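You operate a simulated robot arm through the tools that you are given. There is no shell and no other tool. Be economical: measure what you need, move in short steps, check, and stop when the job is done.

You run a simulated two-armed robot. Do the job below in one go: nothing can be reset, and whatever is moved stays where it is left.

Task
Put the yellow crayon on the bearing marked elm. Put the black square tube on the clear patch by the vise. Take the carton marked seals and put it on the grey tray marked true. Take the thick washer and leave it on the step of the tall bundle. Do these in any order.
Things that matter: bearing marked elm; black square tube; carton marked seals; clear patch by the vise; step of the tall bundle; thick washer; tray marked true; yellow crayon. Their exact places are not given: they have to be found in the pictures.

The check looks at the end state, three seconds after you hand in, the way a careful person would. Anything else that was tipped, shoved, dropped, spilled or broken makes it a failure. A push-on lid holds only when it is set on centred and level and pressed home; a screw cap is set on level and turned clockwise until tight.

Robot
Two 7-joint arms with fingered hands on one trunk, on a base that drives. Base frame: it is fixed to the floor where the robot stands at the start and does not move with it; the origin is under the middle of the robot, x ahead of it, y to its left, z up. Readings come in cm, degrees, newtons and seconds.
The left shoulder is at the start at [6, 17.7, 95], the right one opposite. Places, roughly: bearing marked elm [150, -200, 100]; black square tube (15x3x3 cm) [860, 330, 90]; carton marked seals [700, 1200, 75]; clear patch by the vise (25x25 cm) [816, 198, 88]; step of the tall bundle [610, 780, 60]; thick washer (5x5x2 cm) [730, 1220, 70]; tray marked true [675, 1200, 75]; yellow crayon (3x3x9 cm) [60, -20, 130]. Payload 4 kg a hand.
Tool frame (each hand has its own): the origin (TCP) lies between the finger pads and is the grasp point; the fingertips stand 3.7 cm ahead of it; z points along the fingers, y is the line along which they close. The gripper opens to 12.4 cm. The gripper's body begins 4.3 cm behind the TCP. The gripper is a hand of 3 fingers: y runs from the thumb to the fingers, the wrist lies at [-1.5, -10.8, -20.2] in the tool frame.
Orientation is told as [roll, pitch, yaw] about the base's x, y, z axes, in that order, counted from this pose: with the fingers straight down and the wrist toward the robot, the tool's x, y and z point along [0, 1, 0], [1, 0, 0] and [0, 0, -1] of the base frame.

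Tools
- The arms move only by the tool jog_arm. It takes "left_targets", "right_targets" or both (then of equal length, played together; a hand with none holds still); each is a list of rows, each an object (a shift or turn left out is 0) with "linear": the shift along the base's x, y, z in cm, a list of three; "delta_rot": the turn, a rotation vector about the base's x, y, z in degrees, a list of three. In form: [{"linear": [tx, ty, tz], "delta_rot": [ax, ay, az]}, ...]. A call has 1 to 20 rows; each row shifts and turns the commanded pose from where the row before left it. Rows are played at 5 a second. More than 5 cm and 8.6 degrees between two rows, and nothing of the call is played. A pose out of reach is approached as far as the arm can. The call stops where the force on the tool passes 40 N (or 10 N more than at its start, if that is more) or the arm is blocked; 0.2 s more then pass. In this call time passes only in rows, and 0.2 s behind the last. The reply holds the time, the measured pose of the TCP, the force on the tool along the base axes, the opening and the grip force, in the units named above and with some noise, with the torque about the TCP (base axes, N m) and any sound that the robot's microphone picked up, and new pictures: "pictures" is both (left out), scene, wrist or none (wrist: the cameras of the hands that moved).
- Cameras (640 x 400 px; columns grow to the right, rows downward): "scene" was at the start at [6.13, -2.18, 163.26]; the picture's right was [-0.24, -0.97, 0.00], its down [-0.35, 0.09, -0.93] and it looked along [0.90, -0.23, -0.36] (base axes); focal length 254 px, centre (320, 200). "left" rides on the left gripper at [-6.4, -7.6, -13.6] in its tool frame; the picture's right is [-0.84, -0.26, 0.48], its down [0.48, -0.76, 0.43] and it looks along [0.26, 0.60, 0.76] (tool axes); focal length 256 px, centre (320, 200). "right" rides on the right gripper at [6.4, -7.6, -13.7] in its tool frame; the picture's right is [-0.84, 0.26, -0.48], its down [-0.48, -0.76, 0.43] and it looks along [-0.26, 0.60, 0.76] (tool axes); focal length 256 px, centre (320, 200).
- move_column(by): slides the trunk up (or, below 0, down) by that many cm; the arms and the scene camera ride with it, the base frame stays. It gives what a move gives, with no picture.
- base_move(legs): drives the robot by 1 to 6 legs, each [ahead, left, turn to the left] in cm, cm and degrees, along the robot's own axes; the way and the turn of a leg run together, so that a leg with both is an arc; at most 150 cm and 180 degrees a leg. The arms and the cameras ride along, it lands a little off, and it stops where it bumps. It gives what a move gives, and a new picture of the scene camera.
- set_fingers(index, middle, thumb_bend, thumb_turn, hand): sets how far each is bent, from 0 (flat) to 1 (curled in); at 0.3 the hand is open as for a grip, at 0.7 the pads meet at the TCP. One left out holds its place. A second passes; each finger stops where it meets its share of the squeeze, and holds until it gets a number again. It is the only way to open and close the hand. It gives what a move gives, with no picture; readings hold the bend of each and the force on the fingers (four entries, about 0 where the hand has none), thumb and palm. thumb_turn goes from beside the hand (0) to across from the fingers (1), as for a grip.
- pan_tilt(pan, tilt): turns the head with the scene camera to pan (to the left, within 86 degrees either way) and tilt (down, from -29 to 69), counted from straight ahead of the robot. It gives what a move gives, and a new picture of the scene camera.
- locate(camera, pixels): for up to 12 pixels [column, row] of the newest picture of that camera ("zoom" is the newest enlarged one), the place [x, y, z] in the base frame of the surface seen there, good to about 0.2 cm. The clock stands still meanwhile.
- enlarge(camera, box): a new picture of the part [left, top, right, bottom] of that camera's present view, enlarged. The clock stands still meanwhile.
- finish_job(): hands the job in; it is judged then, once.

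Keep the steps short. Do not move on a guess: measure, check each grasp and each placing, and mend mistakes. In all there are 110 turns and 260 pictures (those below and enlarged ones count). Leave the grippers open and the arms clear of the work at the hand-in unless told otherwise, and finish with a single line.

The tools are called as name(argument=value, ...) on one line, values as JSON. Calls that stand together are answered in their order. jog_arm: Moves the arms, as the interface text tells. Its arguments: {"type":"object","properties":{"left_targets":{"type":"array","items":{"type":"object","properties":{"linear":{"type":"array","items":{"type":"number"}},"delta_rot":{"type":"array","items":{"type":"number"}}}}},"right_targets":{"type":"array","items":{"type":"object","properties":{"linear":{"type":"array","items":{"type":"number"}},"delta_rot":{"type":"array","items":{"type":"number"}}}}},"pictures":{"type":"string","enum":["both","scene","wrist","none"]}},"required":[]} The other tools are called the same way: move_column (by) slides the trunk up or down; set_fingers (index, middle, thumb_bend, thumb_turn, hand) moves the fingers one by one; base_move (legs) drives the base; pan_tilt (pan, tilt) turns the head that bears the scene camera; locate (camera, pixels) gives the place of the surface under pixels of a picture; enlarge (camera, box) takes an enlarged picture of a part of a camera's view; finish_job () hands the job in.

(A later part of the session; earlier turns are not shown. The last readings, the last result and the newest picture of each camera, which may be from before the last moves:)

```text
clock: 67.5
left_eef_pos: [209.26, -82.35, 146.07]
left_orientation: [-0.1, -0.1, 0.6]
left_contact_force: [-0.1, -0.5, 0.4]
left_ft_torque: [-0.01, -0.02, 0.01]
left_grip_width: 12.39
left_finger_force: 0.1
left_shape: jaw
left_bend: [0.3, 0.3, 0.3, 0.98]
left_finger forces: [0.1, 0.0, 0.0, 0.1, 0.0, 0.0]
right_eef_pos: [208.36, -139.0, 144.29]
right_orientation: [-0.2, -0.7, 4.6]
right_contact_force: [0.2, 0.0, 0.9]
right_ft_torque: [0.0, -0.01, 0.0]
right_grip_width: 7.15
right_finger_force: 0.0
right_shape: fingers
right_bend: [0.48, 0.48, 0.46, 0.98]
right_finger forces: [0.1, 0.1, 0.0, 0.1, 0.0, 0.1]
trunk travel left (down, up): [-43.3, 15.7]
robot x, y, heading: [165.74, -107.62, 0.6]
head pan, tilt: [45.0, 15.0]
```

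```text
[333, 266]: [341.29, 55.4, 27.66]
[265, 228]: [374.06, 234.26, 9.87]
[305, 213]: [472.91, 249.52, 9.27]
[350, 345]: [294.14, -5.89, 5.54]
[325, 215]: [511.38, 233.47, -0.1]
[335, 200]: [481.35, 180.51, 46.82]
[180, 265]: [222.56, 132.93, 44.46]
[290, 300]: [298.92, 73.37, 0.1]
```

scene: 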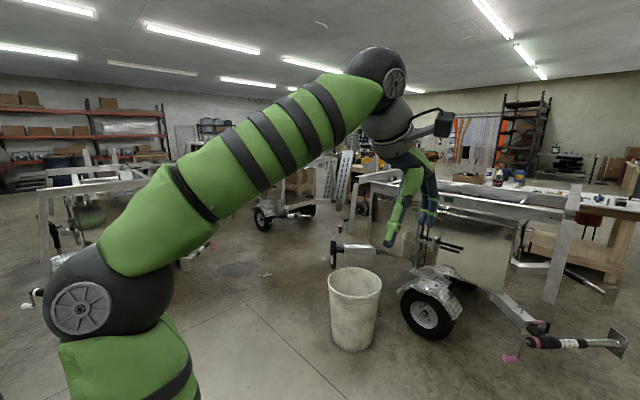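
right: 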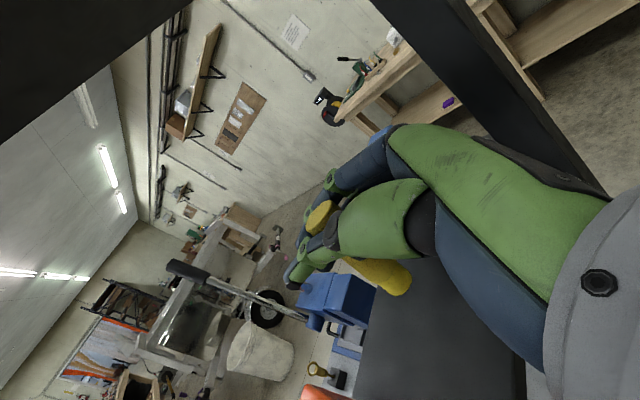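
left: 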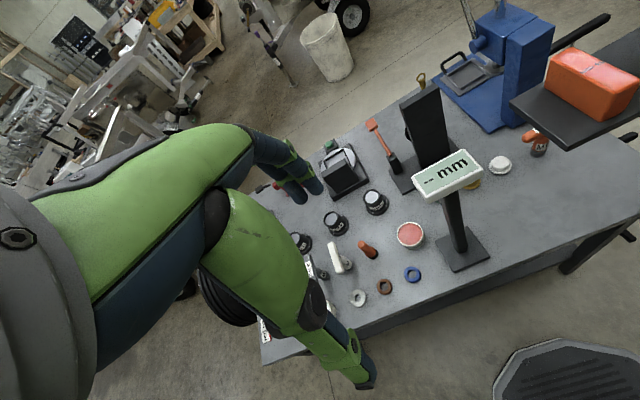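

I'll drive to an open spot at about (215, 40) for a clearer view.

base_move(legs=[[25, 72, 0], [24, 72, 0]])

pan_tilt(pan=20, tilt=15)

```text
clock: 75.4
left_eef_pos: [256.85, 63.97, 146.09]
left_orientation: [-0.1, -0.1, 0.5]
left_contact_force: [0.8, 0.5, -0.8]
left_ft_torque: [-0.03, -0.02, -0.03]
left_grip_width: 12.37
left_finger_force: 0.1
left_shape: jaw
left_bend: [0.3, 0.3, 0.3, 0.98]
left_finger forces: [0.0, 0.0, 0.1, 0.1, 0.0, 0.0]
right_eef_pos: [255.81, 7.5, 144.5]
right_orientation: [-0.2, -0.6, 4.5]
right_contact_force: [0.4, 0.4, -0.5]
right_ft_torque: [0.0, 0.01, 0.01]
right_grip_width: 7.13
right_finger_force: 0.1
right_shape: fingers
right_bend: [0.48, 0.48, 0.46, 0.98]
right_finger forces: [0.1, 0.0, 0.0, 0.0, 0.0, 0.0]
trunk travel left (down, up): [-43.3, 15.7]
robot x, y, heading: [212.92, 38.89, 0.7]
head pan, tilt: [45.0, 15.0]
```

scene: 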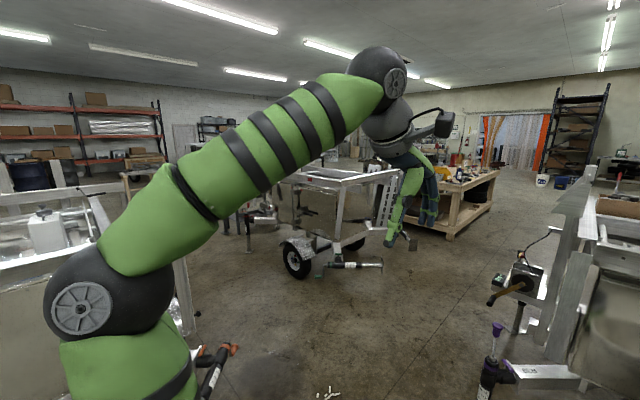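

```text
clock: 76.3
left_eef_pos: [256.79, 64.09, 146.0]
left_orientation: [-0.1, -0.2, 0.4]
left_contact_force: [-0.5, -0.2, -0.4]
left_ft_torque: [-0.01, 0.03, -0.01]
left_grip_width: 12.38
left_finger_force: 0.1
left_shape: jaw
left_bend: [0.3, 0.3, 0.3, 0.98]
left_finger forces: [0.1, 0.0, 0.0, 0.1, 0.0, 0.0]
right_eef_pos: [255.71, 7.33, 144.35]
right_orientation: [-0.2, -0.8, 4.5]
right_contact_force: [0.2, -0.9, 0.3]
right_ft_torque: [-0.01, -0.01, 0.0]
right_grip_width: 7.13
right_finger_force: 0.1
right_shape: fingers
right_bend: [0.48, 0.48, 0.46, 0.98]
right_finger forces: [0.0, 0.1, 0.0, 0.0, 0.0, 0.0]
trunk travel left (down, up): [-43.3, 15.7]
robot x, y, heading: [213.17, 38.89, 0.5]
head pan, tilt: [20.0, 15.0]
```

scene: 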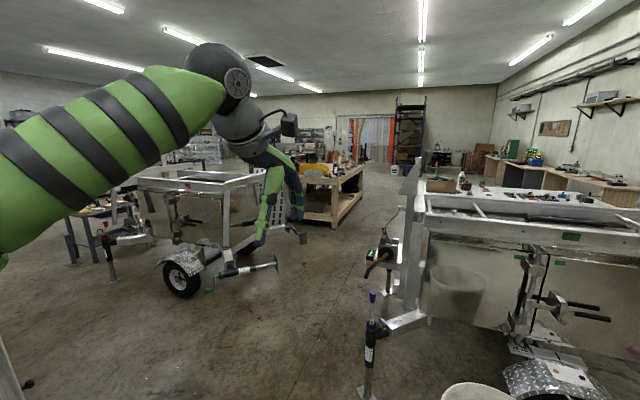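

A wide aisle runs ahead between the trailers. I'll measure it and the wooden bench beyond.

locate(camera="scene", pixels=[[334, 225], [362, 172], [305, 240], [278, 265], [380, 340], [365, 270], [390, 240], [335, 180], [420, 180], [360, 200], [340, 340], [385, 180]])

enlarge(camera="scene", box=[270, 120, 450, 240])

```text
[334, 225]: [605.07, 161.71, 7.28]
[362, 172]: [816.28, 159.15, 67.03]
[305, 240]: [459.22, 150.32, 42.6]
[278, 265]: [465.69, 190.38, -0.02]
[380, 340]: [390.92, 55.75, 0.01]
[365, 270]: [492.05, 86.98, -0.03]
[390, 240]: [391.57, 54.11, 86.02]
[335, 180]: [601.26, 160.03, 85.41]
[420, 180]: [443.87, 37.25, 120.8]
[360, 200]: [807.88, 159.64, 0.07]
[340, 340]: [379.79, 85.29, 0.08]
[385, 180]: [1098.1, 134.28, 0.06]
```

```text
3.33 times, centred on (360, 180) of scene
```

zoom: 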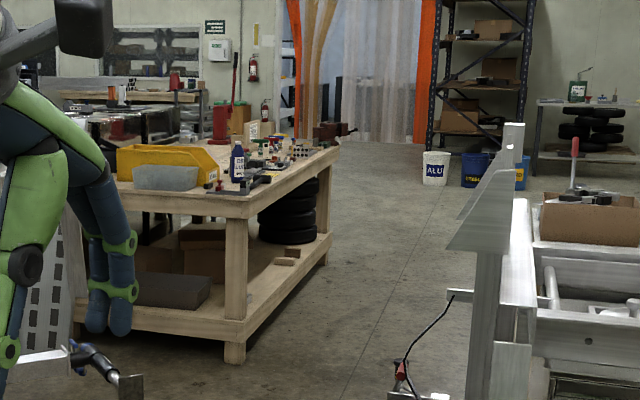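

I'll take the aisle at y about 103 and head for the far end of the wooden bench (right side y 160, far end x 816).

base_move(legs=[[87, 63, 0], [150, -1.5, 0], [150, -4, 0]])

pan_tilt(pan=15, tilt=15)

```text
refused: leg 2 is longer than a leg can be; nothing moved
```

```text
clock: 77.0
left_eef_pos: [256.79, 64.17, 146.0]
left_orientation: [-0.1, -0.1, 0.5]
left_contact_force: [-0.4, 0.2, -0.4]
left_ft_torque: [0.01, -0.02, 0.0]
left_grip_width: 12.37
left_finger_force: 0.1
left_shape: jaw
left_bend: [0.3, 0.3, 0.3, 0.98]
left_finger forces: [0.0, 0.1, 0.0, 0.0, 0.0, 0.0]
right_eef_pos: [255.77, 7.43, 144.32]
right_orientation: [-0.2, -0.8, 4.5]
right_contact_force: [0.0, -0.6, 0.1]
right_ft_torque: [0.03, -0.02, -0.01]
right_grip_width: 7.14
right_finger_force: 0.0
right_shape: fingers
right_bend: [0.48, 0.48, 0.46, 0.98]
right_finger forces: [0.0, 0.1, 0.0, 0.0, 0.1, 0.0]
trunk travel left (down, up): [-43.3, 15.7]
robot x, y, heading: [213.03, 38.7, 0.7]
head pan, tilt: [15.0, 15.0]
```

scene: 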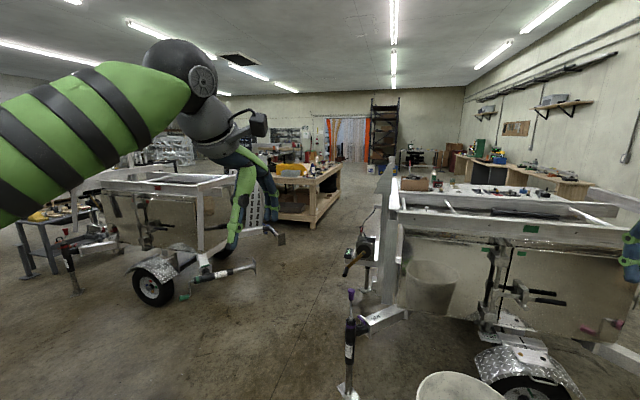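

base_move(legs=[[87, 63, 0], [148, -1.5, 0], [148, -4, 0]])

enlarge(camera="scene", box=[200, 100, 400, 225])

```text
clock: 96.3
left_eef_pos: [637.88, 117.86, 146.09]
left_orientation: [-0.2, -0.1, -0.9]
left_contact_force: [-0.1, -0.2, 0.7]
left_ft_torque: [0.0, 0.02, 0.0]
left_grip_width: 12.36
left_finger_force: 0.0
left_shape: jaw
left_bend: [0.3, 0.3, 0.3, 0.98]
left_finger forces: [0.1, 0.0, 0.1, 0.0, 0.0, 0.0]
right_eef_pos: [635.44, 61.17, 144.31]
right_orientation: [-0.2, -0.8, 3.1]
right_contact_force: [0.0, -0.2, 0.4]
right_ft_torque: [0.01, -0.05, -0.02]
right_grip_width: 7.12
right_finger_force: 0.0
right_shape: fingers
right_bend: [0.48, 0.48, 0.46, 0.98]
right_finger forces: [0.0, 0.0, 0.1, 0.1, 0.0, 0.1]
trunk travel left (down, up): [-43.3, 15.7]
robot x, y, heading: [593.61, 93.67, -0.7]
head pan, tilt: [15.0, 15.0]
```

scene: 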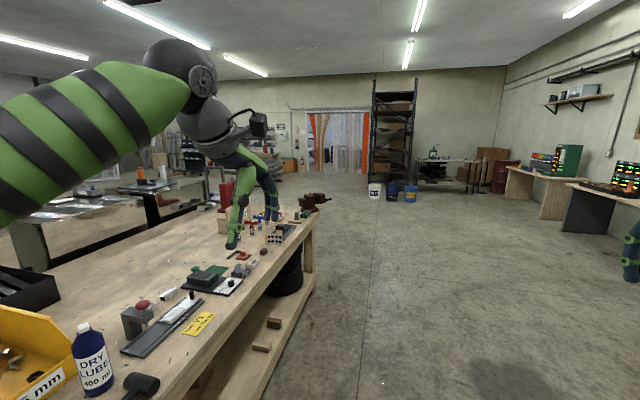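

```text
3.20 times, centred on (300, 162) of scene
```

zoom: 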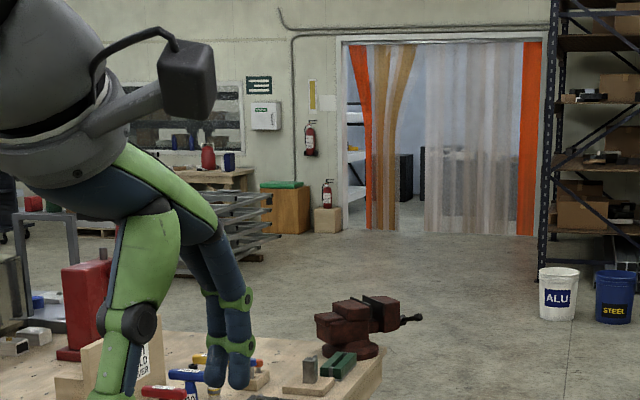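

The brown vise is at the bench's far right corner. I'll drive on to x about 790 and look left.

base_move(legs=[[120, 3, 0], [120, 2, 0]])

pan_tilt(pan=80, tilt=25)

```text
clock: 108.2
left_eef_pos: [881.52, 119.17, 146.01]
left_orientation: [-0.1, -0.1, -1.4]
left_contact_force: [0.4, 0.3, 0.6]
left_ft_torque: [0.01, 0.0, -0.01]
left_grip_width: 12.39
left_finger_force: 0.0
left_shape: jaw
left_bend: [0.3, 0.3, 0.3, 0.98]
left_finger forces: [0.0, 0.0, 0.1, 0.0, 0.0, 0.0]
right_eef_pos: [878.47, 62.56, 144.29]
right_orientation: [-0.2, -0.6, 2.5]
right_contact_force: [-1.2, 0.6, -1.0]
right_ft_torque: [-0.01, 0.0, 0.04]
right_grip_width: 7.14
right_finger_force: 0.1
right_shape: fingers
right_bend: [0.48, 0.48, 0.46, 0.98]
right_finger forces: [0.0, 0.0, 0.0, 0.0, 0.0, 0.0]
trunk travel left (down, up): [-43.3, 15.7]
robot x, y, heading: [836.72, 95.52, -1.2]
head pan, tilt: [15.0, 15.0]
```

scene: 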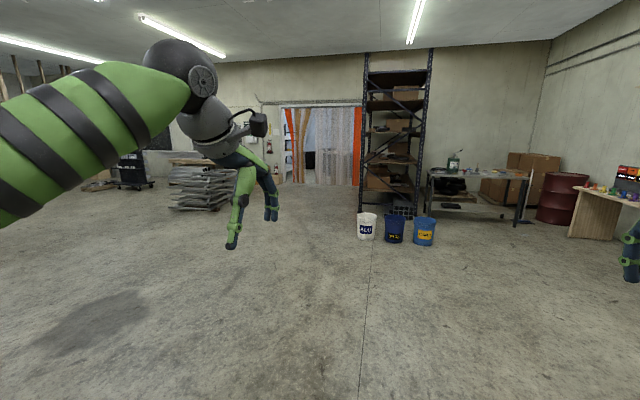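

```text
clock: 109.5
left_eef_pos: [881.49, 119.18, 146.1]
left_orientation: [-0.1, -0.1, -1.4]
left_contact_force: [0.5, 0.2, 0.3]
left_ft_torque: [0.02, 0.0, 0.01]
left_grip_width: 12.38
left_finger_force: 0.0
left_shape: jaw
left_bend: [0.3, 0.3, 0.3, 0.98]
left_finger forces: [0.0, 0.1, 0.0, 0.1, 0.1, 0.0]
right_eef_pos: [878.46, 62.55, 144.29]
right_orientation: [-0.2, -0.8, 2.6]
right_contact_force: [-0.9, -0.1, -0.7]
right_ft_torque: [0.01, 0.0, -0.03]
right_grip_width: 7.15
right_finger_force: 0.0
right_shape: fingers
right_bend: [0.48, 0.48, 0.46, 0.98]
right_finger forces: [0.1, 0.0, 0.0, 0.0, 0.1, 0.1]
trunk travel left (down, up): [-43.3, 15.7]
robot x, y, heading: [836.63, 95.34, -1.2]
head pan, tilt: [80.0, 25.0]
```

scene: 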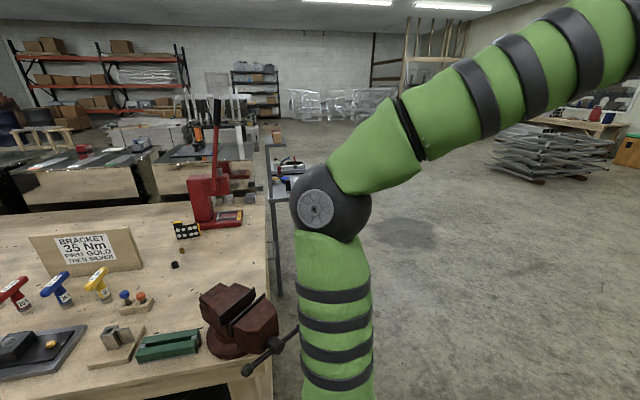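

enlarge(camera="scene", box=[150, 130, 350, 380])

locate(camera="scene", pixels=[[235, 320], [225, 270], [240, 245], [265, 260], [268, 210], [285, 178], [290, 165], [165, 260], [200, 340], [300, 170], [280, 265], [235, 395]])

```text
1.60 times, centred on (250, 255) of scene
```

zoom: 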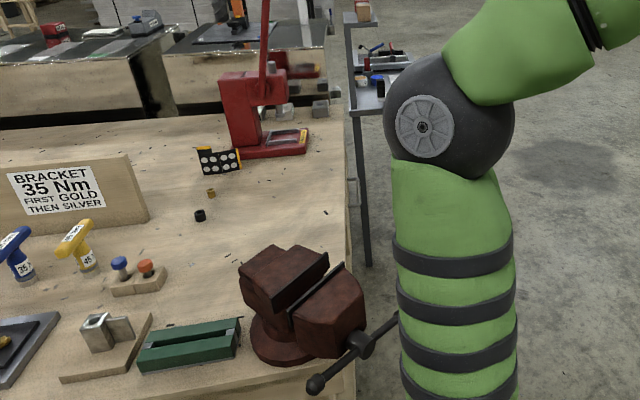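

```text
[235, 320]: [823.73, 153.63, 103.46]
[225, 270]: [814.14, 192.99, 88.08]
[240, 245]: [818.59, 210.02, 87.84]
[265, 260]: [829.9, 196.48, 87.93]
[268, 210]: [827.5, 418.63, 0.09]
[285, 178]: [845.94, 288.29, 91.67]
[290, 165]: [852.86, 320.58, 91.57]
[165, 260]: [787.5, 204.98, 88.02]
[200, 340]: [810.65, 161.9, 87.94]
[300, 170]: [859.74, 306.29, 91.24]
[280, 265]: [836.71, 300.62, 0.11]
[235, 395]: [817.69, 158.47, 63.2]
```

The patch is the bare bench area behind the vise, near (816, 198), z 88. The tube's stand is at about (850, 300). I'll go round to x about 925 and look at it.

base_move(legs=[[90, 40, 0], [0, 0, 91], [90, 0, 0], [0, 0, 60]])

pan_tilt(pan=10, tilt=30)

```text
clock: 125.5
left_eef_pos: [877.92, 224.49, 146.0]
left_orientation: [-0.1, -0.2, 149.6]
left_contact_force: [0.2, -0.3, 0.6]
left_ft_torque: [0.03, -0.01, 0.03]
left_grip_width: 12.35
left_finger_force: 0.1
left_shape: jaw
left_bend: [0.3, 0.3, 0.3, 0.98]
left_finger forces: [0.0, 0.0, 0.0, 0.0, 0.0, 0.0]
right_eef_pos: [908.09, 272.53, 144.34]
right_orientation: [-0.2, -0.7, 153.7]
right_contact_force: [0.2, 0.2, 0.0]
right_ft_torque: [-0.01, 0.0, -0.02]
right_grip_width: 7.12
right_finger_force: 0.1
right_shape: fingers
right_bend: [0.48, 0.48, 0.46, 0.98]
right_finger forces: [0.1, 0.1, 0.1, 0.0, 0.0, 0.0]
trunk travel left (down, up): [-43.3, 15.7]
robot x, y, heading: [928.7, 223.81, 149.9]
head pan, tilt: [80.0, 25.0]
```

scene: 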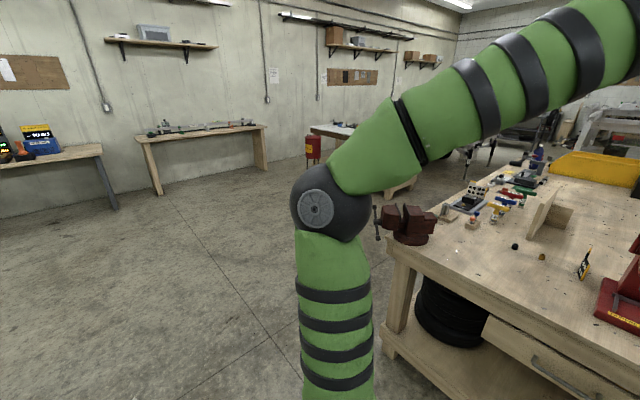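

```text
clock: 126.9
left_eef_pos: [878.04, 224.41, 146.05]
left_orientation: [-0.1, -0.1, 149.7]
left_contact_force: [-0.8, -0.2, 0.4]
left_ft_torque: [0.04, 0.0, 0.0]
left_grip_width: 12.36
left_finger_force: 0.0
left_shape: jaw
left_bend: [0.3, 0.3, 0.3, 0.98]
left_finger forces: [0.0, 0.0, 0.0, 0.0, 0.0, 0.0]
right_eef_pos: [908.03, 272.5, 144.4]
right_orientation: [-0.1, -0.7, 153.6]
right_contact_force: [0.5, -0.4, 0.1]
right_ft_torque: [0.01, -0.01, 0.02]
right_grip_width: 7.15
right_finger_force: 0.0
right_shape: fingers
right_bend: [0.48, 0.48, 0.46, 0.98]
right_finger forces: [0.1, 0.0, 0.0, 0.0, 0.1, 0.0]
trunk travel left (down, up): [-43.3, 15.7]
robot x, y, heading: [928.41, 223.54, 149.9]
head pan, tilt: [10.0, 30.0]
```

scene: 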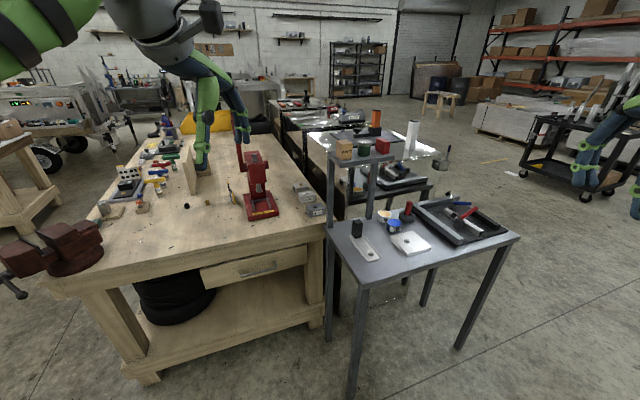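

Now the stand is visible; I'll enlarge it to identify the black square tube.

enlarge(camera="scene", box=[310, 110, 530, 290])

enlarge(camera="scene", box=[405, 180, 525, 255])

```text
2.22 times, centred on (420, 200) of scene
```

zoom: 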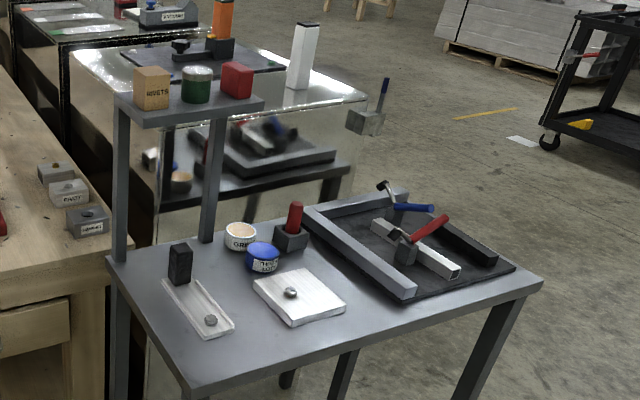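

```text
5.33 times, centred on (465, 218) of scene
```

zoom: 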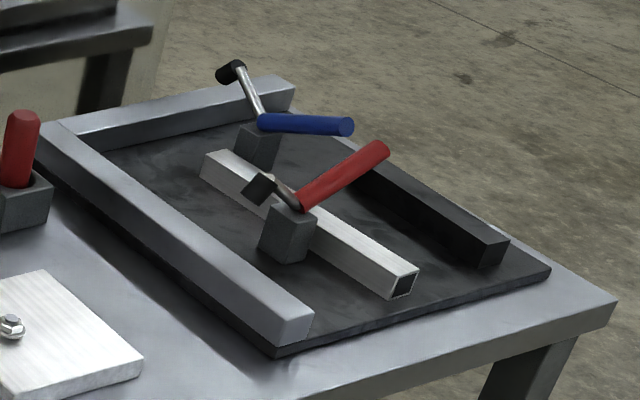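

locate(camera="zoom", pixels=[[485, 238], [500, 245], [400, 190], [370, 170], [345, 170], [480, 265], [300, 320], [60, 130], [280, 90], [330, 220], [410, 285], [540, 275]])

locate(camera="scene", pixels=[[372, 220], [356, 228], [395, 210], [510, 236], [335, 222], [360, 282], [452, 198], [385, 145]])

```text
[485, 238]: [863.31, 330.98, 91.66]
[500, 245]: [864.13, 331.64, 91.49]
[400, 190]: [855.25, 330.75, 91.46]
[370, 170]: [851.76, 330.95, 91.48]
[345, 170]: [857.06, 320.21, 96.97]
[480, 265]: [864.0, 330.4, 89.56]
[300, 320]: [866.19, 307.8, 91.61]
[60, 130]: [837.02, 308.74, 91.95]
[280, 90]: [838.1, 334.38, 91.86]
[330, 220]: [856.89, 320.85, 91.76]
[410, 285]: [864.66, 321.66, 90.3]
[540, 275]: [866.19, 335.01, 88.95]
```

```text
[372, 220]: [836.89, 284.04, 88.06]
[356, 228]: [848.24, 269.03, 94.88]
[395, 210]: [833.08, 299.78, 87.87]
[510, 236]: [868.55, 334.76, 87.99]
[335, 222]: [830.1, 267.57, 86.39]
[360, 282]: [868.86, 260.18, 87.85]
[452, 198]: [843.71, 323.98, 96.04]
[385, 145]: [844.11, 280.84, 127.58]
```

The black tube runs along x from about 849 to 864 at y about 331.5, z 88.9 to 91.6. I'll drive to face it squarely for a better view of the red clamp handle nearby.

base_move(legs=[[0, 0, 30], [0, -100, 0]])

pan_tilt(pan=0, tilt=45)

enlarge(camera="scene", box=[240, 130, 440, 255])

```text
clock: 133.6
left_eef_pos: [884.48, 297.86, 146.03]
left_orientation: [-0.1, -0.1, -179.8]
left_contact_force: [0.2, 0.8, 0.6]
left_ft_torque: [0.01, 0.03, -0.02]
left_grip_width: 12.35
left_finger_force: 0.1
left_shape: jaw
left_bend: [0.3, 0.3, 0.3, 0.98]
left_finger forces: [0.0, 0.0, 0.1, 0.0, 0.1, 0.0]
right_eef_pos: [885.75, 354.52, 144.25]
right_orientation: [-0.2, -0.8, -175.6]
right_contact_force: [0.4, -0.1, 0.5]
right_ft_torque: [-0.01, 0.04, -0.01]
right_grip_width: 7.14
right_finger_force: 0.1
right_shape: fingers
right_bend: [0.48, 0.48, 0.46, 0.98]
right_finger forces: [0.0, 0.1, 0.0, 0.0, 0.0, 0.1]
trunk travel left (down, up): [-43.3, 15.7]
robot x, y, heading: [928.29, 322.84, -179.6]
head pan, tilt: [10.0, 30.0]
```

scene: 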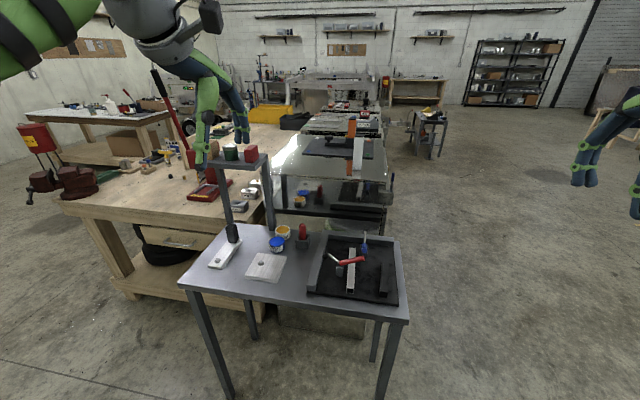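

```text
clock: 134.3
left_eef_pos: [884.47, 297.81, 146.08]
left_orientation: [-0.1, -0.1, -179.5]
left_contact_force: [0.3, -0.2, -0.6]
left_ft_torque: [0.01, 0.0, -0.03]
left_grip_width: 12.38
left_finger_force: 0.0
left_shape: jaw
left_bend: [0.3, 0.3, 0.3, 0.98]
left_finger forces: [0.0, 0.0, 0.0, 0.0, 0.0, 0.0]
right_eef_pos: [885.6, 354.51, 144.39]
right_orientation: [-0.3, -0.8, -175.5]
right_contact_force: [-0.4, 0.3, 0.5]
right_ft_torque: [0.0, -0.01, 0.02]
right_grip_width: 7.16
right_finger_force: 0.1
right_shape: fingers
right_bend: [0.48, 0.48, 0.46, 0.98]
right_finger forces: [0.1, 0.1, 0.0, 0.0, 0.0, 0.0]
trunk travel left (down, up): [-43.3, 15.7]
robot x, y, heading: [928.29, 322.89, -179.7]
head pan, tilt: [0.0, 45.0]
```

scene: 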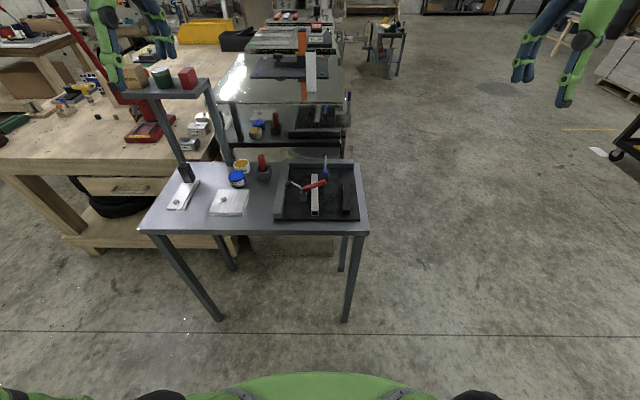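

```text
3.20 times, centred on (340, 192) of scene
```

zoom: 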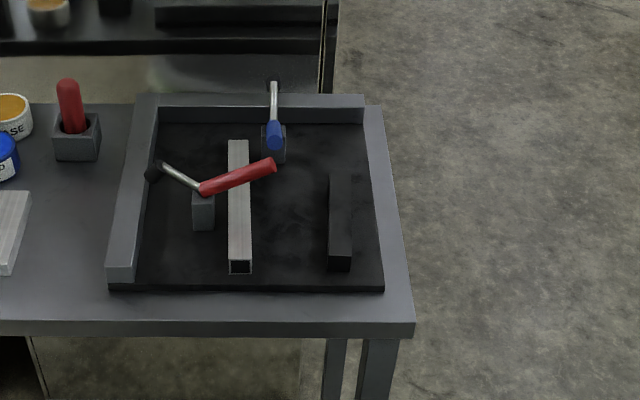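

The black tube lies clear at zoom (340,220). I'll measure it and its neighbours.

locate(camera="zoom", pixels=[[332, 178], [346, 178], [331, 255], [350, 255], [340, 215], [340, 264], [270, 165], [240, 200], [375, 230], [330, 269], [350, 269], [272, 85]])

```text
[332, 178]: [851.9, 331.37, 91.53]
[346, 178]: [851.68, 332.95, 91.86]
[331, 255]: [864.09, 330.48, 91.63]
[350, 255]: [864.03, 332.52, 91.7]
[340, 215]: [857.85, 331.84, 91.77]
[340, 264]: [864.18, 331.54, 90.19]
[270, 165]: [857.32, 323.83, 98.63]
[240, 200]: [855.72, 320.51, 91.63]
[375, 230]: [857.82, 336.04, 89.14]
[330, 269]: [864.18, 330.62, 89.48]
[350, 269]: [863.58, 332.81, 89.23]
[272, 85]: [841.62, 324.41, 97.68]
```

I'll use the left hand, whose wrist falls on the clear side away from the red handle. The base goes 28 cm to its right while I turn the left hand about 86° so it closes across the tube.

base_move(legs=[[0, -28, 0]])

jog_arm(left_targets=[{"linear": [-1, 0.4, -1.5], "delta_rot": [0, 0, 7.86]}, {"linear": [-1, 0.4, -1.5], "delta_rot": [0, 0, 7.86]}, {"linear": [-1, 0.4, -1.5], "delta_rot": [0, 0, 7.86]}, {"linear": [-1, 0.4, -1.5], "delta_rot": [0, 0, 7.86]}, {"linear": [-1, 0.4, -1.5], "delta_rot": [0, 0, 7.86]}, {"linear": [-1, 0.4, -1.5], "delta_rot": [0, 0, 7.86]}, {"linear": [-1, 0.4, -1.5], "delta_rot": [0, 0, 7.86]}, {"linear": [-1, 0.4, -1.5], "delta_rot": [0, 0, 7.86]}, {"linear": [-1, 0.4, -1.5], "delta_rot": [0, 0, 7.86]}, {"linear": [-1, 0.4, -1.5], "delta_rot": [0, 0, 7.86]}, {"linear": [-1, 0.4, -1.5], "delta_rot": [0, 0, 7.86]}], pictures="none")

set_fingers(hand="left", index=0.48, middle=0.48, thumb_bend=0.48)

```text
clock: 136.3
left_eef_pos: [884.24, 326.18, 146.09]
left_orientation: [0.0, -0.2, -179.8]
left_contact_force: [-0.5, -0.1, 0.1]
left_ft_torque: [-0.01, 0.03, 0.0]
left_grip_width: 12.37
left_finger_force: 0.0
left_shape: jaw
left_bend: [0.3, 0.3, 0.3, 0.98]
left_finger forces: [0.0, 0.0, 0.0, 0.0, 0.0, 0.0]
right_eef_pos: [885.67, 382.77, 144.45]
right_orientation: [-0.1, -0.6, -175.8]
right_contact_force: [0.4, 0.6, 0.6]
right_ft_torque: [-0.01, 0.0, 0.0]
right_grip_width: 7.15
right_finger_force: 0.0
right_shape: fingers
right_bend: [0.48, 0.48, 0.46, 0.98]
right_finger forces: [0.0, 0.1, 0.1, 0.0, 0.0, 0.1]
trunk travel left (down, up): [-43.3, 15.7]
robot x, y, heading: [928.05, 351.18, -179.5]
head pan, tilt: [0.0, 45.0]
```

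scene: 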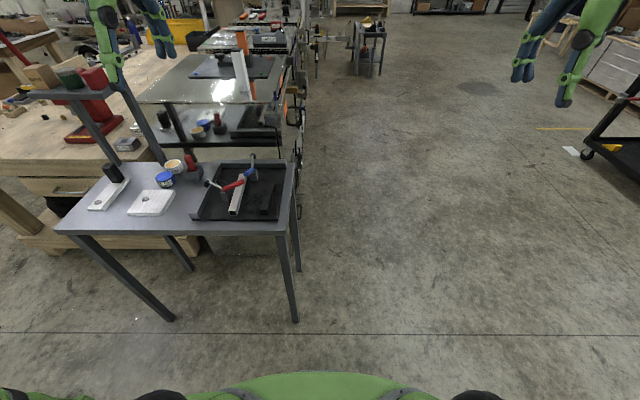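

```text
clock: 138.7
left_eef_pos: [873.09, 330.36, 129.49]
left_orientation: [-0.1, 0.0, -93.1]
left_contact_force: [-0.1, -0.8, 0.2]
left_ft_torque: [0.03, -0.02, 0.01]
left_grip_width: 12.39
left_finger_force: 0.1
left_shape: jaw
left_bend: [0.3, 0.3, 0.3, 0.98]
left_finger forces: [0.0, 0.0, 0.1, 0.0, 0.0, 0.1]
right_eef_pos: [885.48, 382.74, 144.43]
right_orientation: [-0.2, -0.7, -175.8]
right_contact_force: [-0.4, -0.6, -0.1]
right_ft_torque: [-0.01, 0.01, -0.01]
right_grip_width: 7.13
right_finger_force: 0.1
right_shape: fingers
right_bend: [0.48, 0.48, 0.46, 0.98]
right_finger forces: [0.0, 0.0, 0.1, 0.0, 0.0, 0.1]
trunk travel left (down, up): [-43.3, 15.7]
robot x, y, heading: [927.75, 351.12, -179.7]
head pan, tilt: [0.0, 45.0]
```

```text
clock: 139.7
left_eef_pos: [873.19, 330.26, 129.48]
left_orientation: [-0.1, -0.1, -93.4]
left_contact_force: [0.3, -0.8, -0.4]
left_ft_torque: [-0.01, 0.04, -0.01]
left_grip_width: 6.87
left_finger_force: 0.1
left_shape: fingers
left_bend: [0.48, 0.48, 0.48, 0.98]
left_finger forces: [0.0, 0.0, 0.0, 0.1, 0.1, 0.0]
right_eef_pos: [885.51, 382.62, 144.43]
right_orientation: [-0.2, -0.7, -175.8]
right_contact_force: [0.2, -0.2, -0.1]
right_ft_torque: [0.0, -0.03, -0.02]
right_grip_width: 7.14
right_finger_force: 0.1
right_shape: fingers
right_bend: [0.48, 0.48, 0.46, 0.98]
right_finger forces: [0.0, 0.0, 0.0, 0.0, 0.0, 0.1]
trunk travel left (down, up): [-43.3, 15.7]
robot x, y, heading: [927.63, 351.01, -179.8]
head pan, tilt: [0.0, 45.0]
```

jog_arm(left_targets=[{"linear": [-3.5, 0.4, -3]}, {"linear": [-3.5, 0.4, -3]}, {"linear": [-3.5, 0.3, -3]}, {"linear": [-3.5, 0.3, -3]}, {"linear": [-0.7, 0, -4]}, {"linear": [0, 0, -4]}, {"linear": [0, 0, -3]}], pictures="both")

enlarge(camera="scene", box=[180, 100, 340, 230])

```text
clock: 141.3
left_eef_pos: [858.22, 331.9, 106.57]
left_orientation: [0.0, 0.0, -93.4]
left_contact_force: [-0.5, 0.5, -0.7]
left_ft_torque: [0.0, -0.01, 0.02]
left_grip_width: 6.88
left_finger_force: 0.1
left_shape: fingers
left_bend: [0.48, 0.48, 0.48, 0.98]
left_finger forces: [0.0, 0.1, 0.0, 0.0, 0.0, 0.1]
right_eef_pos: [885.6, 382.69, 144.36]
right_orientation: [-0.1, -0.7, -175.8]
right_contact_force: [0.0, -0.6, -0.1]
right_ft_torque: [0.0, 0.08, 0.03]
right_grip_width: 7.14
right_finger_force: 0.0
right_shape: fingers
right_bend: [0.48, 0.48, 0.46, 0.98]
right_finger forces: [0.0, 0.0, 0.0, 0.1, 0.0, 0.0]
trunk travel left (down, up): [-43.3, 15.7]
robot x, y, heading: [928.01, 350.96, -179.7]
head pan, tilt: [0.0, 45.0]
```

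scene: 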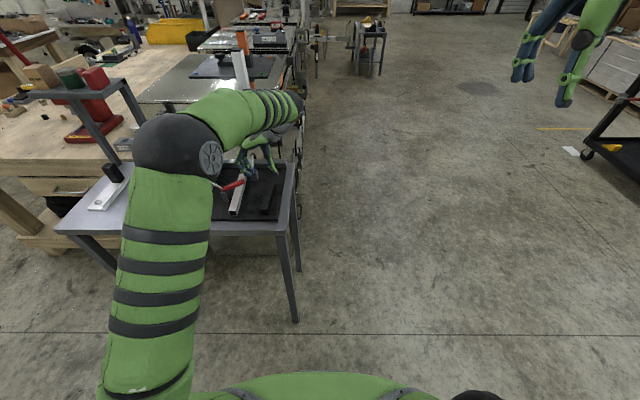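
left: 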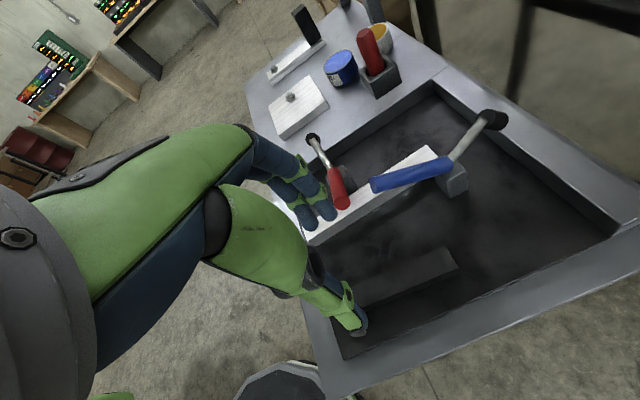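

```text
3.08 times, centred on (260, 165) of scene
```

zoom: 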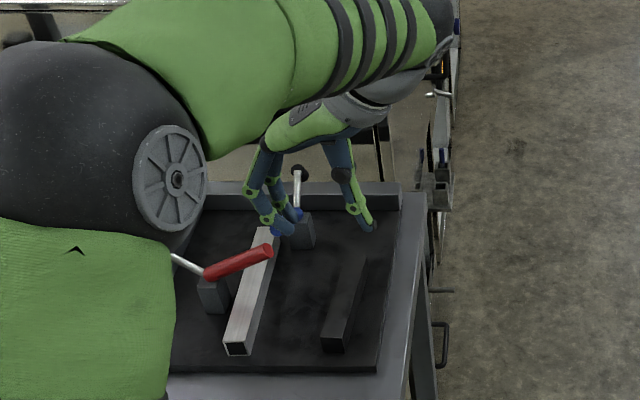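

locate(camera="left", pixels=[[311, 225], [328, 215], [357, 328], [400, 278], [452, 268], [342, 207], [335, 180], [376, 184], [440, 165], [270, 190], [300, 165], [340, 300]])

```text
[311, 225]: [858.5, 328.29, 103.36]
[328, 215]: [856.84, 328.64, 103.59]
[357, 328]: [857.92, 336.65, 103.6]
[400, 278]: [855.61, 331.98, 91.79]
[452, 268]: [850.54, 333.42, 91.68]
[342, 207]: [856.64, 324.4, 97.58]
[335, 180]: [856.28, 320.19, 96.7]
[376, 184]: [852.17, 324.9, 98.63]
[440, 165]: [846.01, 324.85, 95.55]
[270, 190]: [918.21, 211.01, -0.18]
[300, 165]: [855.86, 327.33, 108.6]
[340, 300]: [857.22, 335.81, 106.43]
```

To stay clear of the red handle (tip at x 857, y 324.4, z 97.6), I'll shift to x 860.5, y 333 and descend partway.

jog_arm(left_targets=[{"linear": [2.3, 1.1, 0]}, {"linear": [0, 0, -4]}, {"linear": [0, 0, -4]}, {"linear": [0, 0, -2]}], pictures="wrist")

enlarge(camera="scene", box=[190, 120, 310, 230])

locate(camera="left", pixels=[[311, 225], [328, 215], [357, 328], [300, 165], [320, 190], [265, 170]])

```text
clock: 142.3
left_eef_pos: [860.54, 332.88, 96.4]
left_orientation: [0.0, -0.1, -93.3]
left_contact_force: [0.8, -0.7, -0.6]
left_ft_torque: [-0.01, 0.02, 0.01]
left_grip_width: 6.87
left_finger_force: 0.2
left_shape: fingers
left_bend: [0.48, 0.48, 0.48, 0.98]
left_finger forces: [0.1, 0.0, 0.0, 0.0, 0.0, 0.0]
right_eef_pos: [885.55, 382.67, 144.36]
right_orientation: [-0.3, -0.8, -175.8]
right_contact_force: [0.5, -0.2, 0.2]
right_ft_torque: [-0.01, 0.02, 0.03]
right_grip_width: 7.16
right_finger_force: 0.1
right_shape: fingers
right_bend: [0.48, 0.48, 0.46, 0.98]
right_finger forces: [0.0, 0.0, 0.0, 0.1, 0.1, 0.0]
trunk travel left (down, up): [-43.3, 15.7]
robot x, y, heading: [928.12, 350.78, -179.7]
head pan, tilt: [0.0, 45.0]
```

left: 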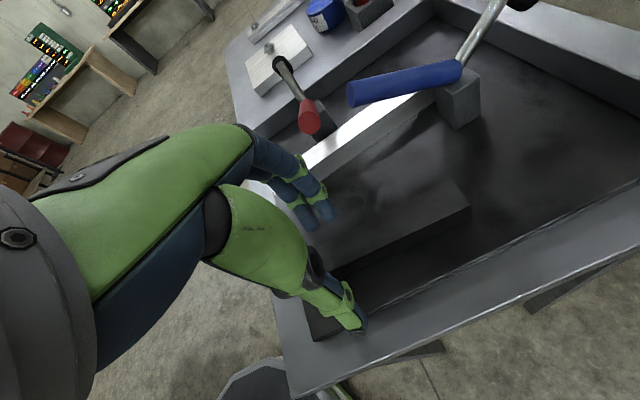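

```text
3.64 times, centred on (250, 175) of scene
```

zoom: 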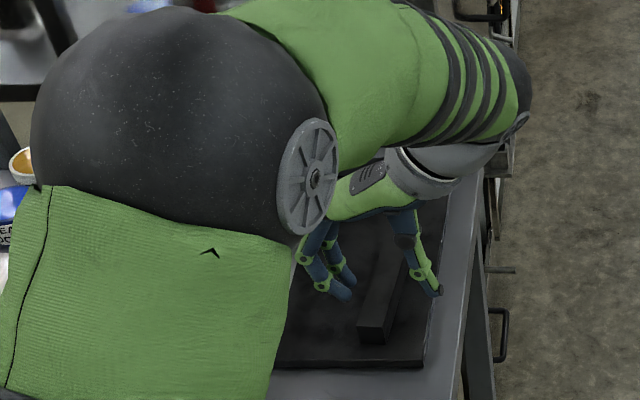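

```text
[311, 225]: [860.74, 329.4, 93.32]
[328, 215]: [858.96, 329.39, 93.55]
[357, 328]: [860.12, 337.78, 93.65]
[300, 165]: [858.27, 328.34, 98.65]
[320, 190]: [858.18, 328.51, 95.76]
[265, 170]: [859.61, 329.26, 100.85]
```

jog_arm(left_targets=[{"linear": [0, 0, -1.5]}, {"linear": [0, 0, -1.2]}], pictures="none")

set_fingers(hand="left", index=0.7, middle=0.7, thumb_bend=0.72)

enlarge(camera="left", box=[200, 60, 520, 360])

```text
clock: 142.9
left_eef_pos: [860.72, 332.73, 93.82]
left_orientation: [-0.1, -0.2, -93.5]
left_contact_force: [0.0, 0.7, 0.5]
left_ft_torque: [-0.02, -0.02, 0.02]
left_grip_width: 6.89
left_finger_force: 0.1
left_shape: fingers
left_bend: [0.48, 0.48, 0.48, 0.98]
left_finger forces: [0.0, 0.1, 0.0, 0.0, 0.1, 0.0]
right_eef_pos: [885.58, 382.62, 144.4]
right_orientation: [-0.2, -0.7, -175.8]
right_contact_force: [-1.1, -0.3, 0.5]
right_ft_torque: [0.02, 0.01, -0.01]
right_grip_width: 7.14
right_finger_force: 0.2
right_shape: fingers
right_bend: [0.48, 0.48, 0.46, 0.98]
right_finger forces: [0.0, 0.0, 0.1, 0.1, 0.1, 0.0]
trunk travel left (down, up): [-43.3, 15.7]
robot x, y, heading: [928.37, 351.22, -179.5]
head pan, tilt: [0.0, 45.0]
```

```text
clock: 143.9
left_eef_pos: [860.64, 332.84, 93.87]
left_orientation: [-0.2, -0.1, -93.5]
left_contact_force: [0.1, -0.6, 9.5]
left_ft_torque: [-0.13, 0.07, -0.06]
left_grip_width: 2.44
left_finger_force: 20.1
left_shape: fingers
left_bend: [0.63, 0.64, 0.66, 0.97]
left_finger forces: [10.1, 8.6, 0.1, 0.1, 20.9, 0.1]
right_eef_pos: [885.64, 382.56, 144.46]
right_orientation: [-0.2, -0.7, -175.8]
right_contact_force: [0.4, -0.7, -0.1]
right_ft_torque: [0.0, 0.0, 0.0]
right_grip_width: 7.12
right_finger_force: 0.1
right_shape: fingers
right_bend: [0.48, 0.48, 0.46, 0.98]
right_finger forces: [0.1, 0.2, 0.0, 0.0, 0.0, 0.0]
trunk travel left (down, up): [-43.3, 15.7]
robot x, y, heading: [928.17, 350.62, -179.8]
head pan, tilt: [0.0, 45.0]
```

```text
1.33 times, centred on (360, 210) of left
```

zoom: 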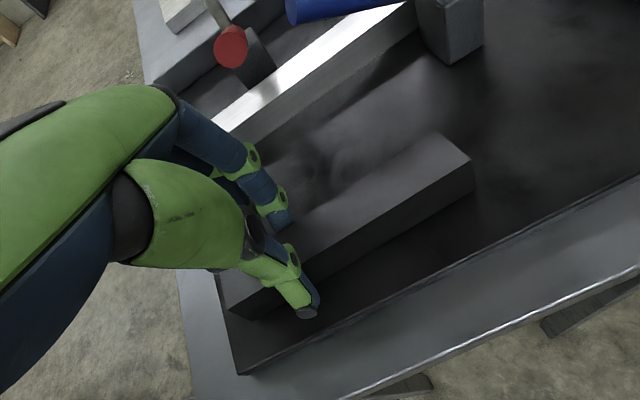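

The tube is gripped with 20 N by both fingers and the thumb. I'll lift it straight up slowly.

jog_arm(left_targets=[{"linear": [0, 0, 1]}, {"linear": [0, 0, 2]}, {"linear": [0, 0, 3]}, {"linear": [0, 0, 4]}, {"linear": [0, 0, 4]}, {"linear": [0, 0, 4]}], pictures="wrist")

```text
clock: 145.3
left_eef_pos: [860.9, 332.86, 112.01]
left_orientation: [-0.1, -0.1, -93.3]
left_contact_force: [0.1, -0.1, -1.0]
left_ft_torque: [-0.02, -0.03, -0.01]
left_grip_width: 2.36
left_finger_force: 18.1
left_shape: fingers
left_bend: [0.63, 0.65, 0.66, 0.96]
left_finger forces: [11.0, 7.1, 0.0, 0.0, 18.7, 0.1]
right_eef_pos: [885.62, 382.53, 144.32]
right_orientation: [-0.2, -0.7, -175.8]
right_contact_force: [-0.5, 0.1, 0.7]
right_ft_torque: [0.0, 0.0, -0.01]
right_grip_width: 7.13
right_finger_force: 0.1
right_shape: fingers
right_bend: [0.48, 0.48, 0.46, 0.98]
right_finger forces: [0.1, 0.0, 0.1, 0.0, 0.1, 0.0]
trunk travel left (down, up): [-43.3, 15.7]
robot x, y, heading: [927.69, 351.28, -179.7]
head pan, tilt: [0.0, 45.0]
```

left: 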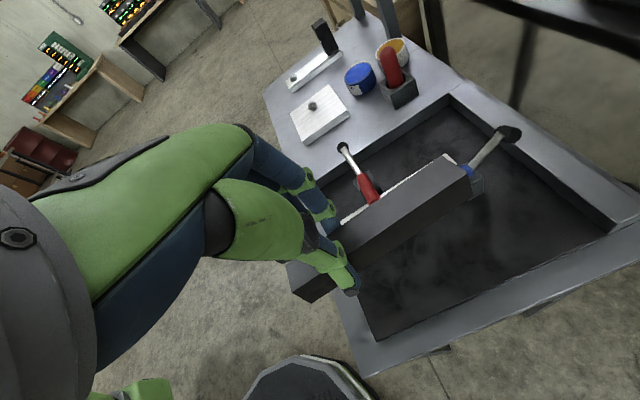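

Lifted level. Before moving to the bench I'll check where the left elbow is relative to the hand, since the vise is near. Then I'll back off.

base_move(legs=[[-42, 0, 0]])

locate(camera="scene", pixels=[[165, 150], [140, 150], [210, 160], [170, 250], [120, 380], [250, 110]])

```text
clock: 147.9
left_eef_pos: [902.57, 332.93, 111.98]
left_orientation: [0.0, -0.2, -93.0]
left_contact_force: [1.0, 0.3, 0.3]
left_ft_torque: [0.02, 0.01, -0.02]
left_grip_width: 2.35
left_finger_force: 18.5
left_shape: fingers
left_bend: [0.63, 0.65, 0.66, 0.96]
left_finger forces: [11.1, 7.0, 0.1, 0.1, 18.6, 0.0]
right_eef_pos: [927.13, 382.83, 144.52]
right_orientation: [-0.2, -0.8, -175.5]
right_contact_force: [0.1, 0.0, 0.4]
right_ft_torque: [-0.03, 0.04, 0.0]
right_grip_width: 7.15
right_finger_force: 0.0
right_shape: fingers
right_bend: [0.48, 0.48, 0.46, 0.98]
right_finger forces: [0.0, 0.0, 0.1, 0.0, 0.0, 0.0]
trunk travel left (down, up): [-43.3, 15.7]
robot x, y, heading: [969.81, 351.3, -179.2]
head pan, tilt: [0.0, 45.0]
```

scene: 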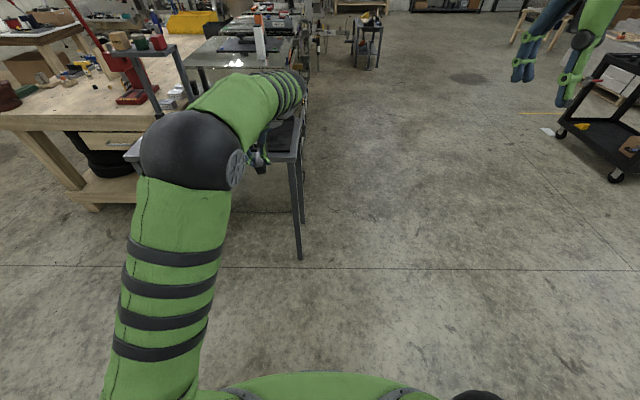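

```text
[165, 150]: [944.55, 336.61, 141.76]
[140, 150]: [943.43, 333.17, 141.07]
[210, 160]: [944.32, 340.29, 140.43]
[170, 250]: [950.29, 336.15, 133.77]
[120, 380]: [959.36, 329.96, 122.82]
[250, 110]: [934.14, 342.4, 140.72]
```

The elbow is high (z 141) and near the body, so it clears the vise. I'll slide to the bench end and approach the patch.

base_move(legs=[[0, 134, 0], [62, 0, 0]])

enlarge(camera="left", box=[0, 0, 640, 400])

```text
clock: 157.7
left_eef_pos: [840.42, 199.86, 111.98]
left_orientation: [-0.1, -0.1, -93.4]
left_contact_force: [0.2, -0.2, -1.4]
left_ft_torque: [-0.04, -0.05, -0.02]
left_grip_width: 2.34
left_finger_force: 18.6
left_shape: fingers
left_bend: [0.63, 0.65, 0.66, 0.96]
left_finger forces: [10.9, 6.9, 0.1, 0.0, 18.8, 0.0]
right_eef_pos: [865.09, 249.37, 144.35]
right_orientation: [-0.2, -0.7, -175.9]
right_contact_force: [-0.9, 0.4, 1.4]
right_ft_torque: [-0.02, 0.01, 0.02]
right_grip_width: 7.12
right_finger_force: 0.1
right_shape: fingers
right_bend: [0.48, 0.48, 0.46, 0.98]
right_finger forces: [0.0, 0.0, 0.1, 0.1, 0.0, 0.1]
trunk travel left (down, up): [-43.3, 15.7]
robot x, y, heading: [907.34, 217.69, -179.6]
head pan, tilt: [0.0, 45.0]
```

scene: 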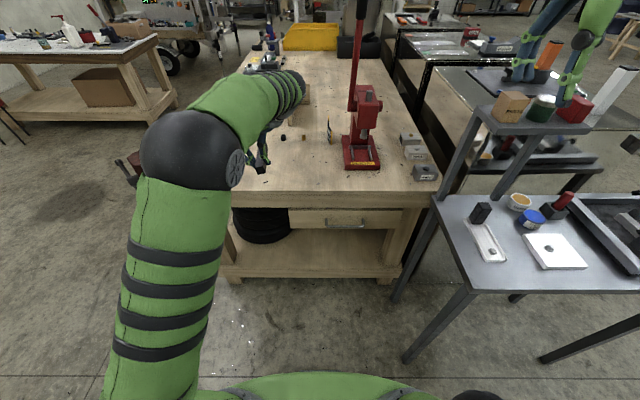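

```text
1.00 times, centred on (320, 200) of left (not enlarged: the box is as wide or as high as the picture)
```

zoom: 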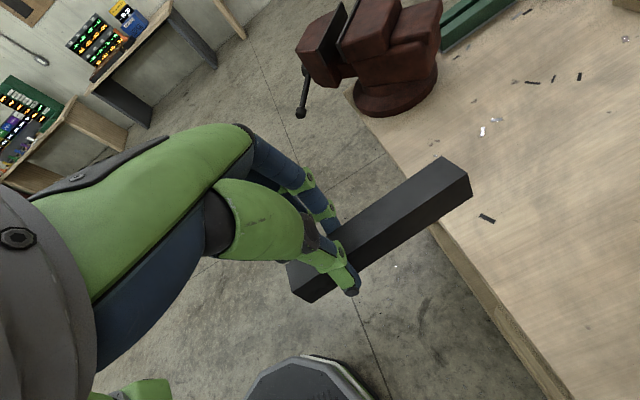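

base_move(legs=[[12, 0, 0]])

jog_arm(left_targets=[{"linear": [-4, -0.4, -2]}, {"linear": [-4, -0.4, -3]}, {"linear": [-1, 0, -4]}, {"linear": [0, 0, -4]}], pictures="wrist")

```text
clock: 158.9
left_eef_pos: [828.31, 199.67, 111.92]
left_orientation: [0.0, -0.1, -93.5]
left_contact_force: [0.1, 0.6, -1.0]
left_ft_torque: [0.04, -0.03, 0.01]
left_grip_width: 2.36
left_finger_force: 18.0
left_shape: fingers
left_bend: [0.63, 0.65, 0.66, 0.96]
left_finger forces: [11.0, 7.1, 0.0, 0.1, 18.5, 0.1]
right_eef_pos: [853.03, 249.41, 144.31]
right_orientation: [-0.2, -0.7, -175.8]
right_contact_force: [0.2, 0.0, -0.1]
right_ft_torque: [0.0, -0.05, 0.01]
right_grip_width: 7.16
right_finger_force: 0.0
right_shape: fingers
right_bend: [0.48, 0.48, 0.46, 0.98]
right_finger forces: [0.0, 0.0, 0.0, 0.0, 0.1, 0.0]
trunk travel left (down, up): [-43.3, 15.7]
robot x, y, heading: [895.59, 217.6, -179.8]
head pan, tilt: [0.0, 45.0]
```

scene: 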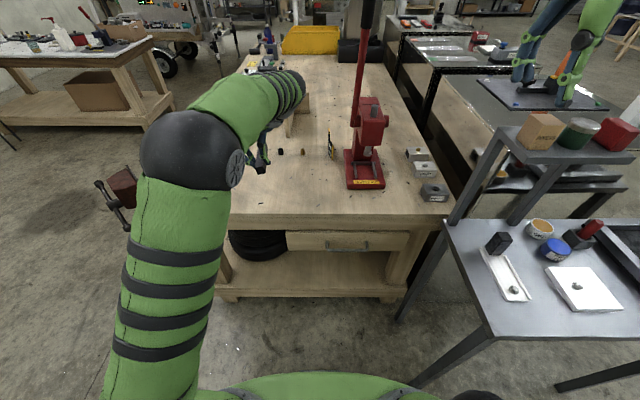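

```text
refused: row 2 steps farther than a row can; nothing moved
```

jog_arm(left_targets=[{"linear": [-4, -0.4, -2]}, {"linear": [-4, -0.4, -2]}, {"linear": [-1, 0, -4]}, {"linear": [0, 0, -4]}], pictures="wrist")

locate(camera="left", pixels=[[300, 290], [330, 280], [400, 220], [455, 175], [465, 200], [320, 300], [400, 110], [520, 130], [560, 250], [480, 230], [390, 100], [440, 60]])

```text
clock: 159.9
left_eef_pos: [819.2, 198.66, 100.1]
left_orientation: [0.0, -0.1, -93.3]
left_contact_force: [0.0, -1.0, -0.6]
left_ft_torque: [0.0, -0.03, -0.01]
left_grip_width: 2.37
left_finger_force: 18.1
left_shape: fingers
left_bend: [0.63, 0.65, 0.66, 0.96]
left_finger forces: [10.9, 7.1, 0.0, 0.0, 18.7, 0.0]
right_eef_pos: [853.14, 249.51, 144.4]
right_orientation: [-0.2, -0.7, -175.8]
right_contact_force: [-0.1, -0.9, -0.3]
right_ft_torque: [0.01, 0.0, 0.0]
right_grip_width: 7.11
right_finger_force: 0.1
right_shape: fingers
right_bend: [0.48, 0.48, 0.46, 0.98]
right_finger forces: [0.0, 0.1, 0.1, 0.0, 0.1, 0.0]
trunk travel left (down, up): [-43.3, 15.7]
robot x, y, heading: [895.31, 217.68, -179.5]
head pan, tilt: [0.0, 45.0]
```

left: 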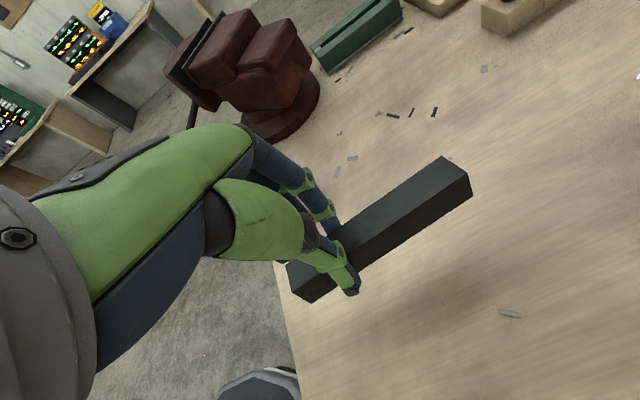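

```text
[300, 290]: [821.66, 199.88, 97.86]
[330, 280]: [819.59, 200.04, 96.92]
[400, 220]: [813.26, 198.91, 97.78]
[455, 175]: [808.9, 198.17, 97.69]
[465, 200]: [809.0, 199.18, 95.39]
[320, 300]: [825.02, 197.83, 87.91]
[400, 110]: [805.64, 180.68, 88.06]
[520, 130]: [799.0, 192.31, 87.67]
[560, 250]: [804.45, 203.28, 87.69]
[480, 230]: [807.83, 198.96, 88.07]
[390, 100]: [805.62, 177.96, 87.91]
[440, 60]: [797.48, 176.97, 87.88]
```

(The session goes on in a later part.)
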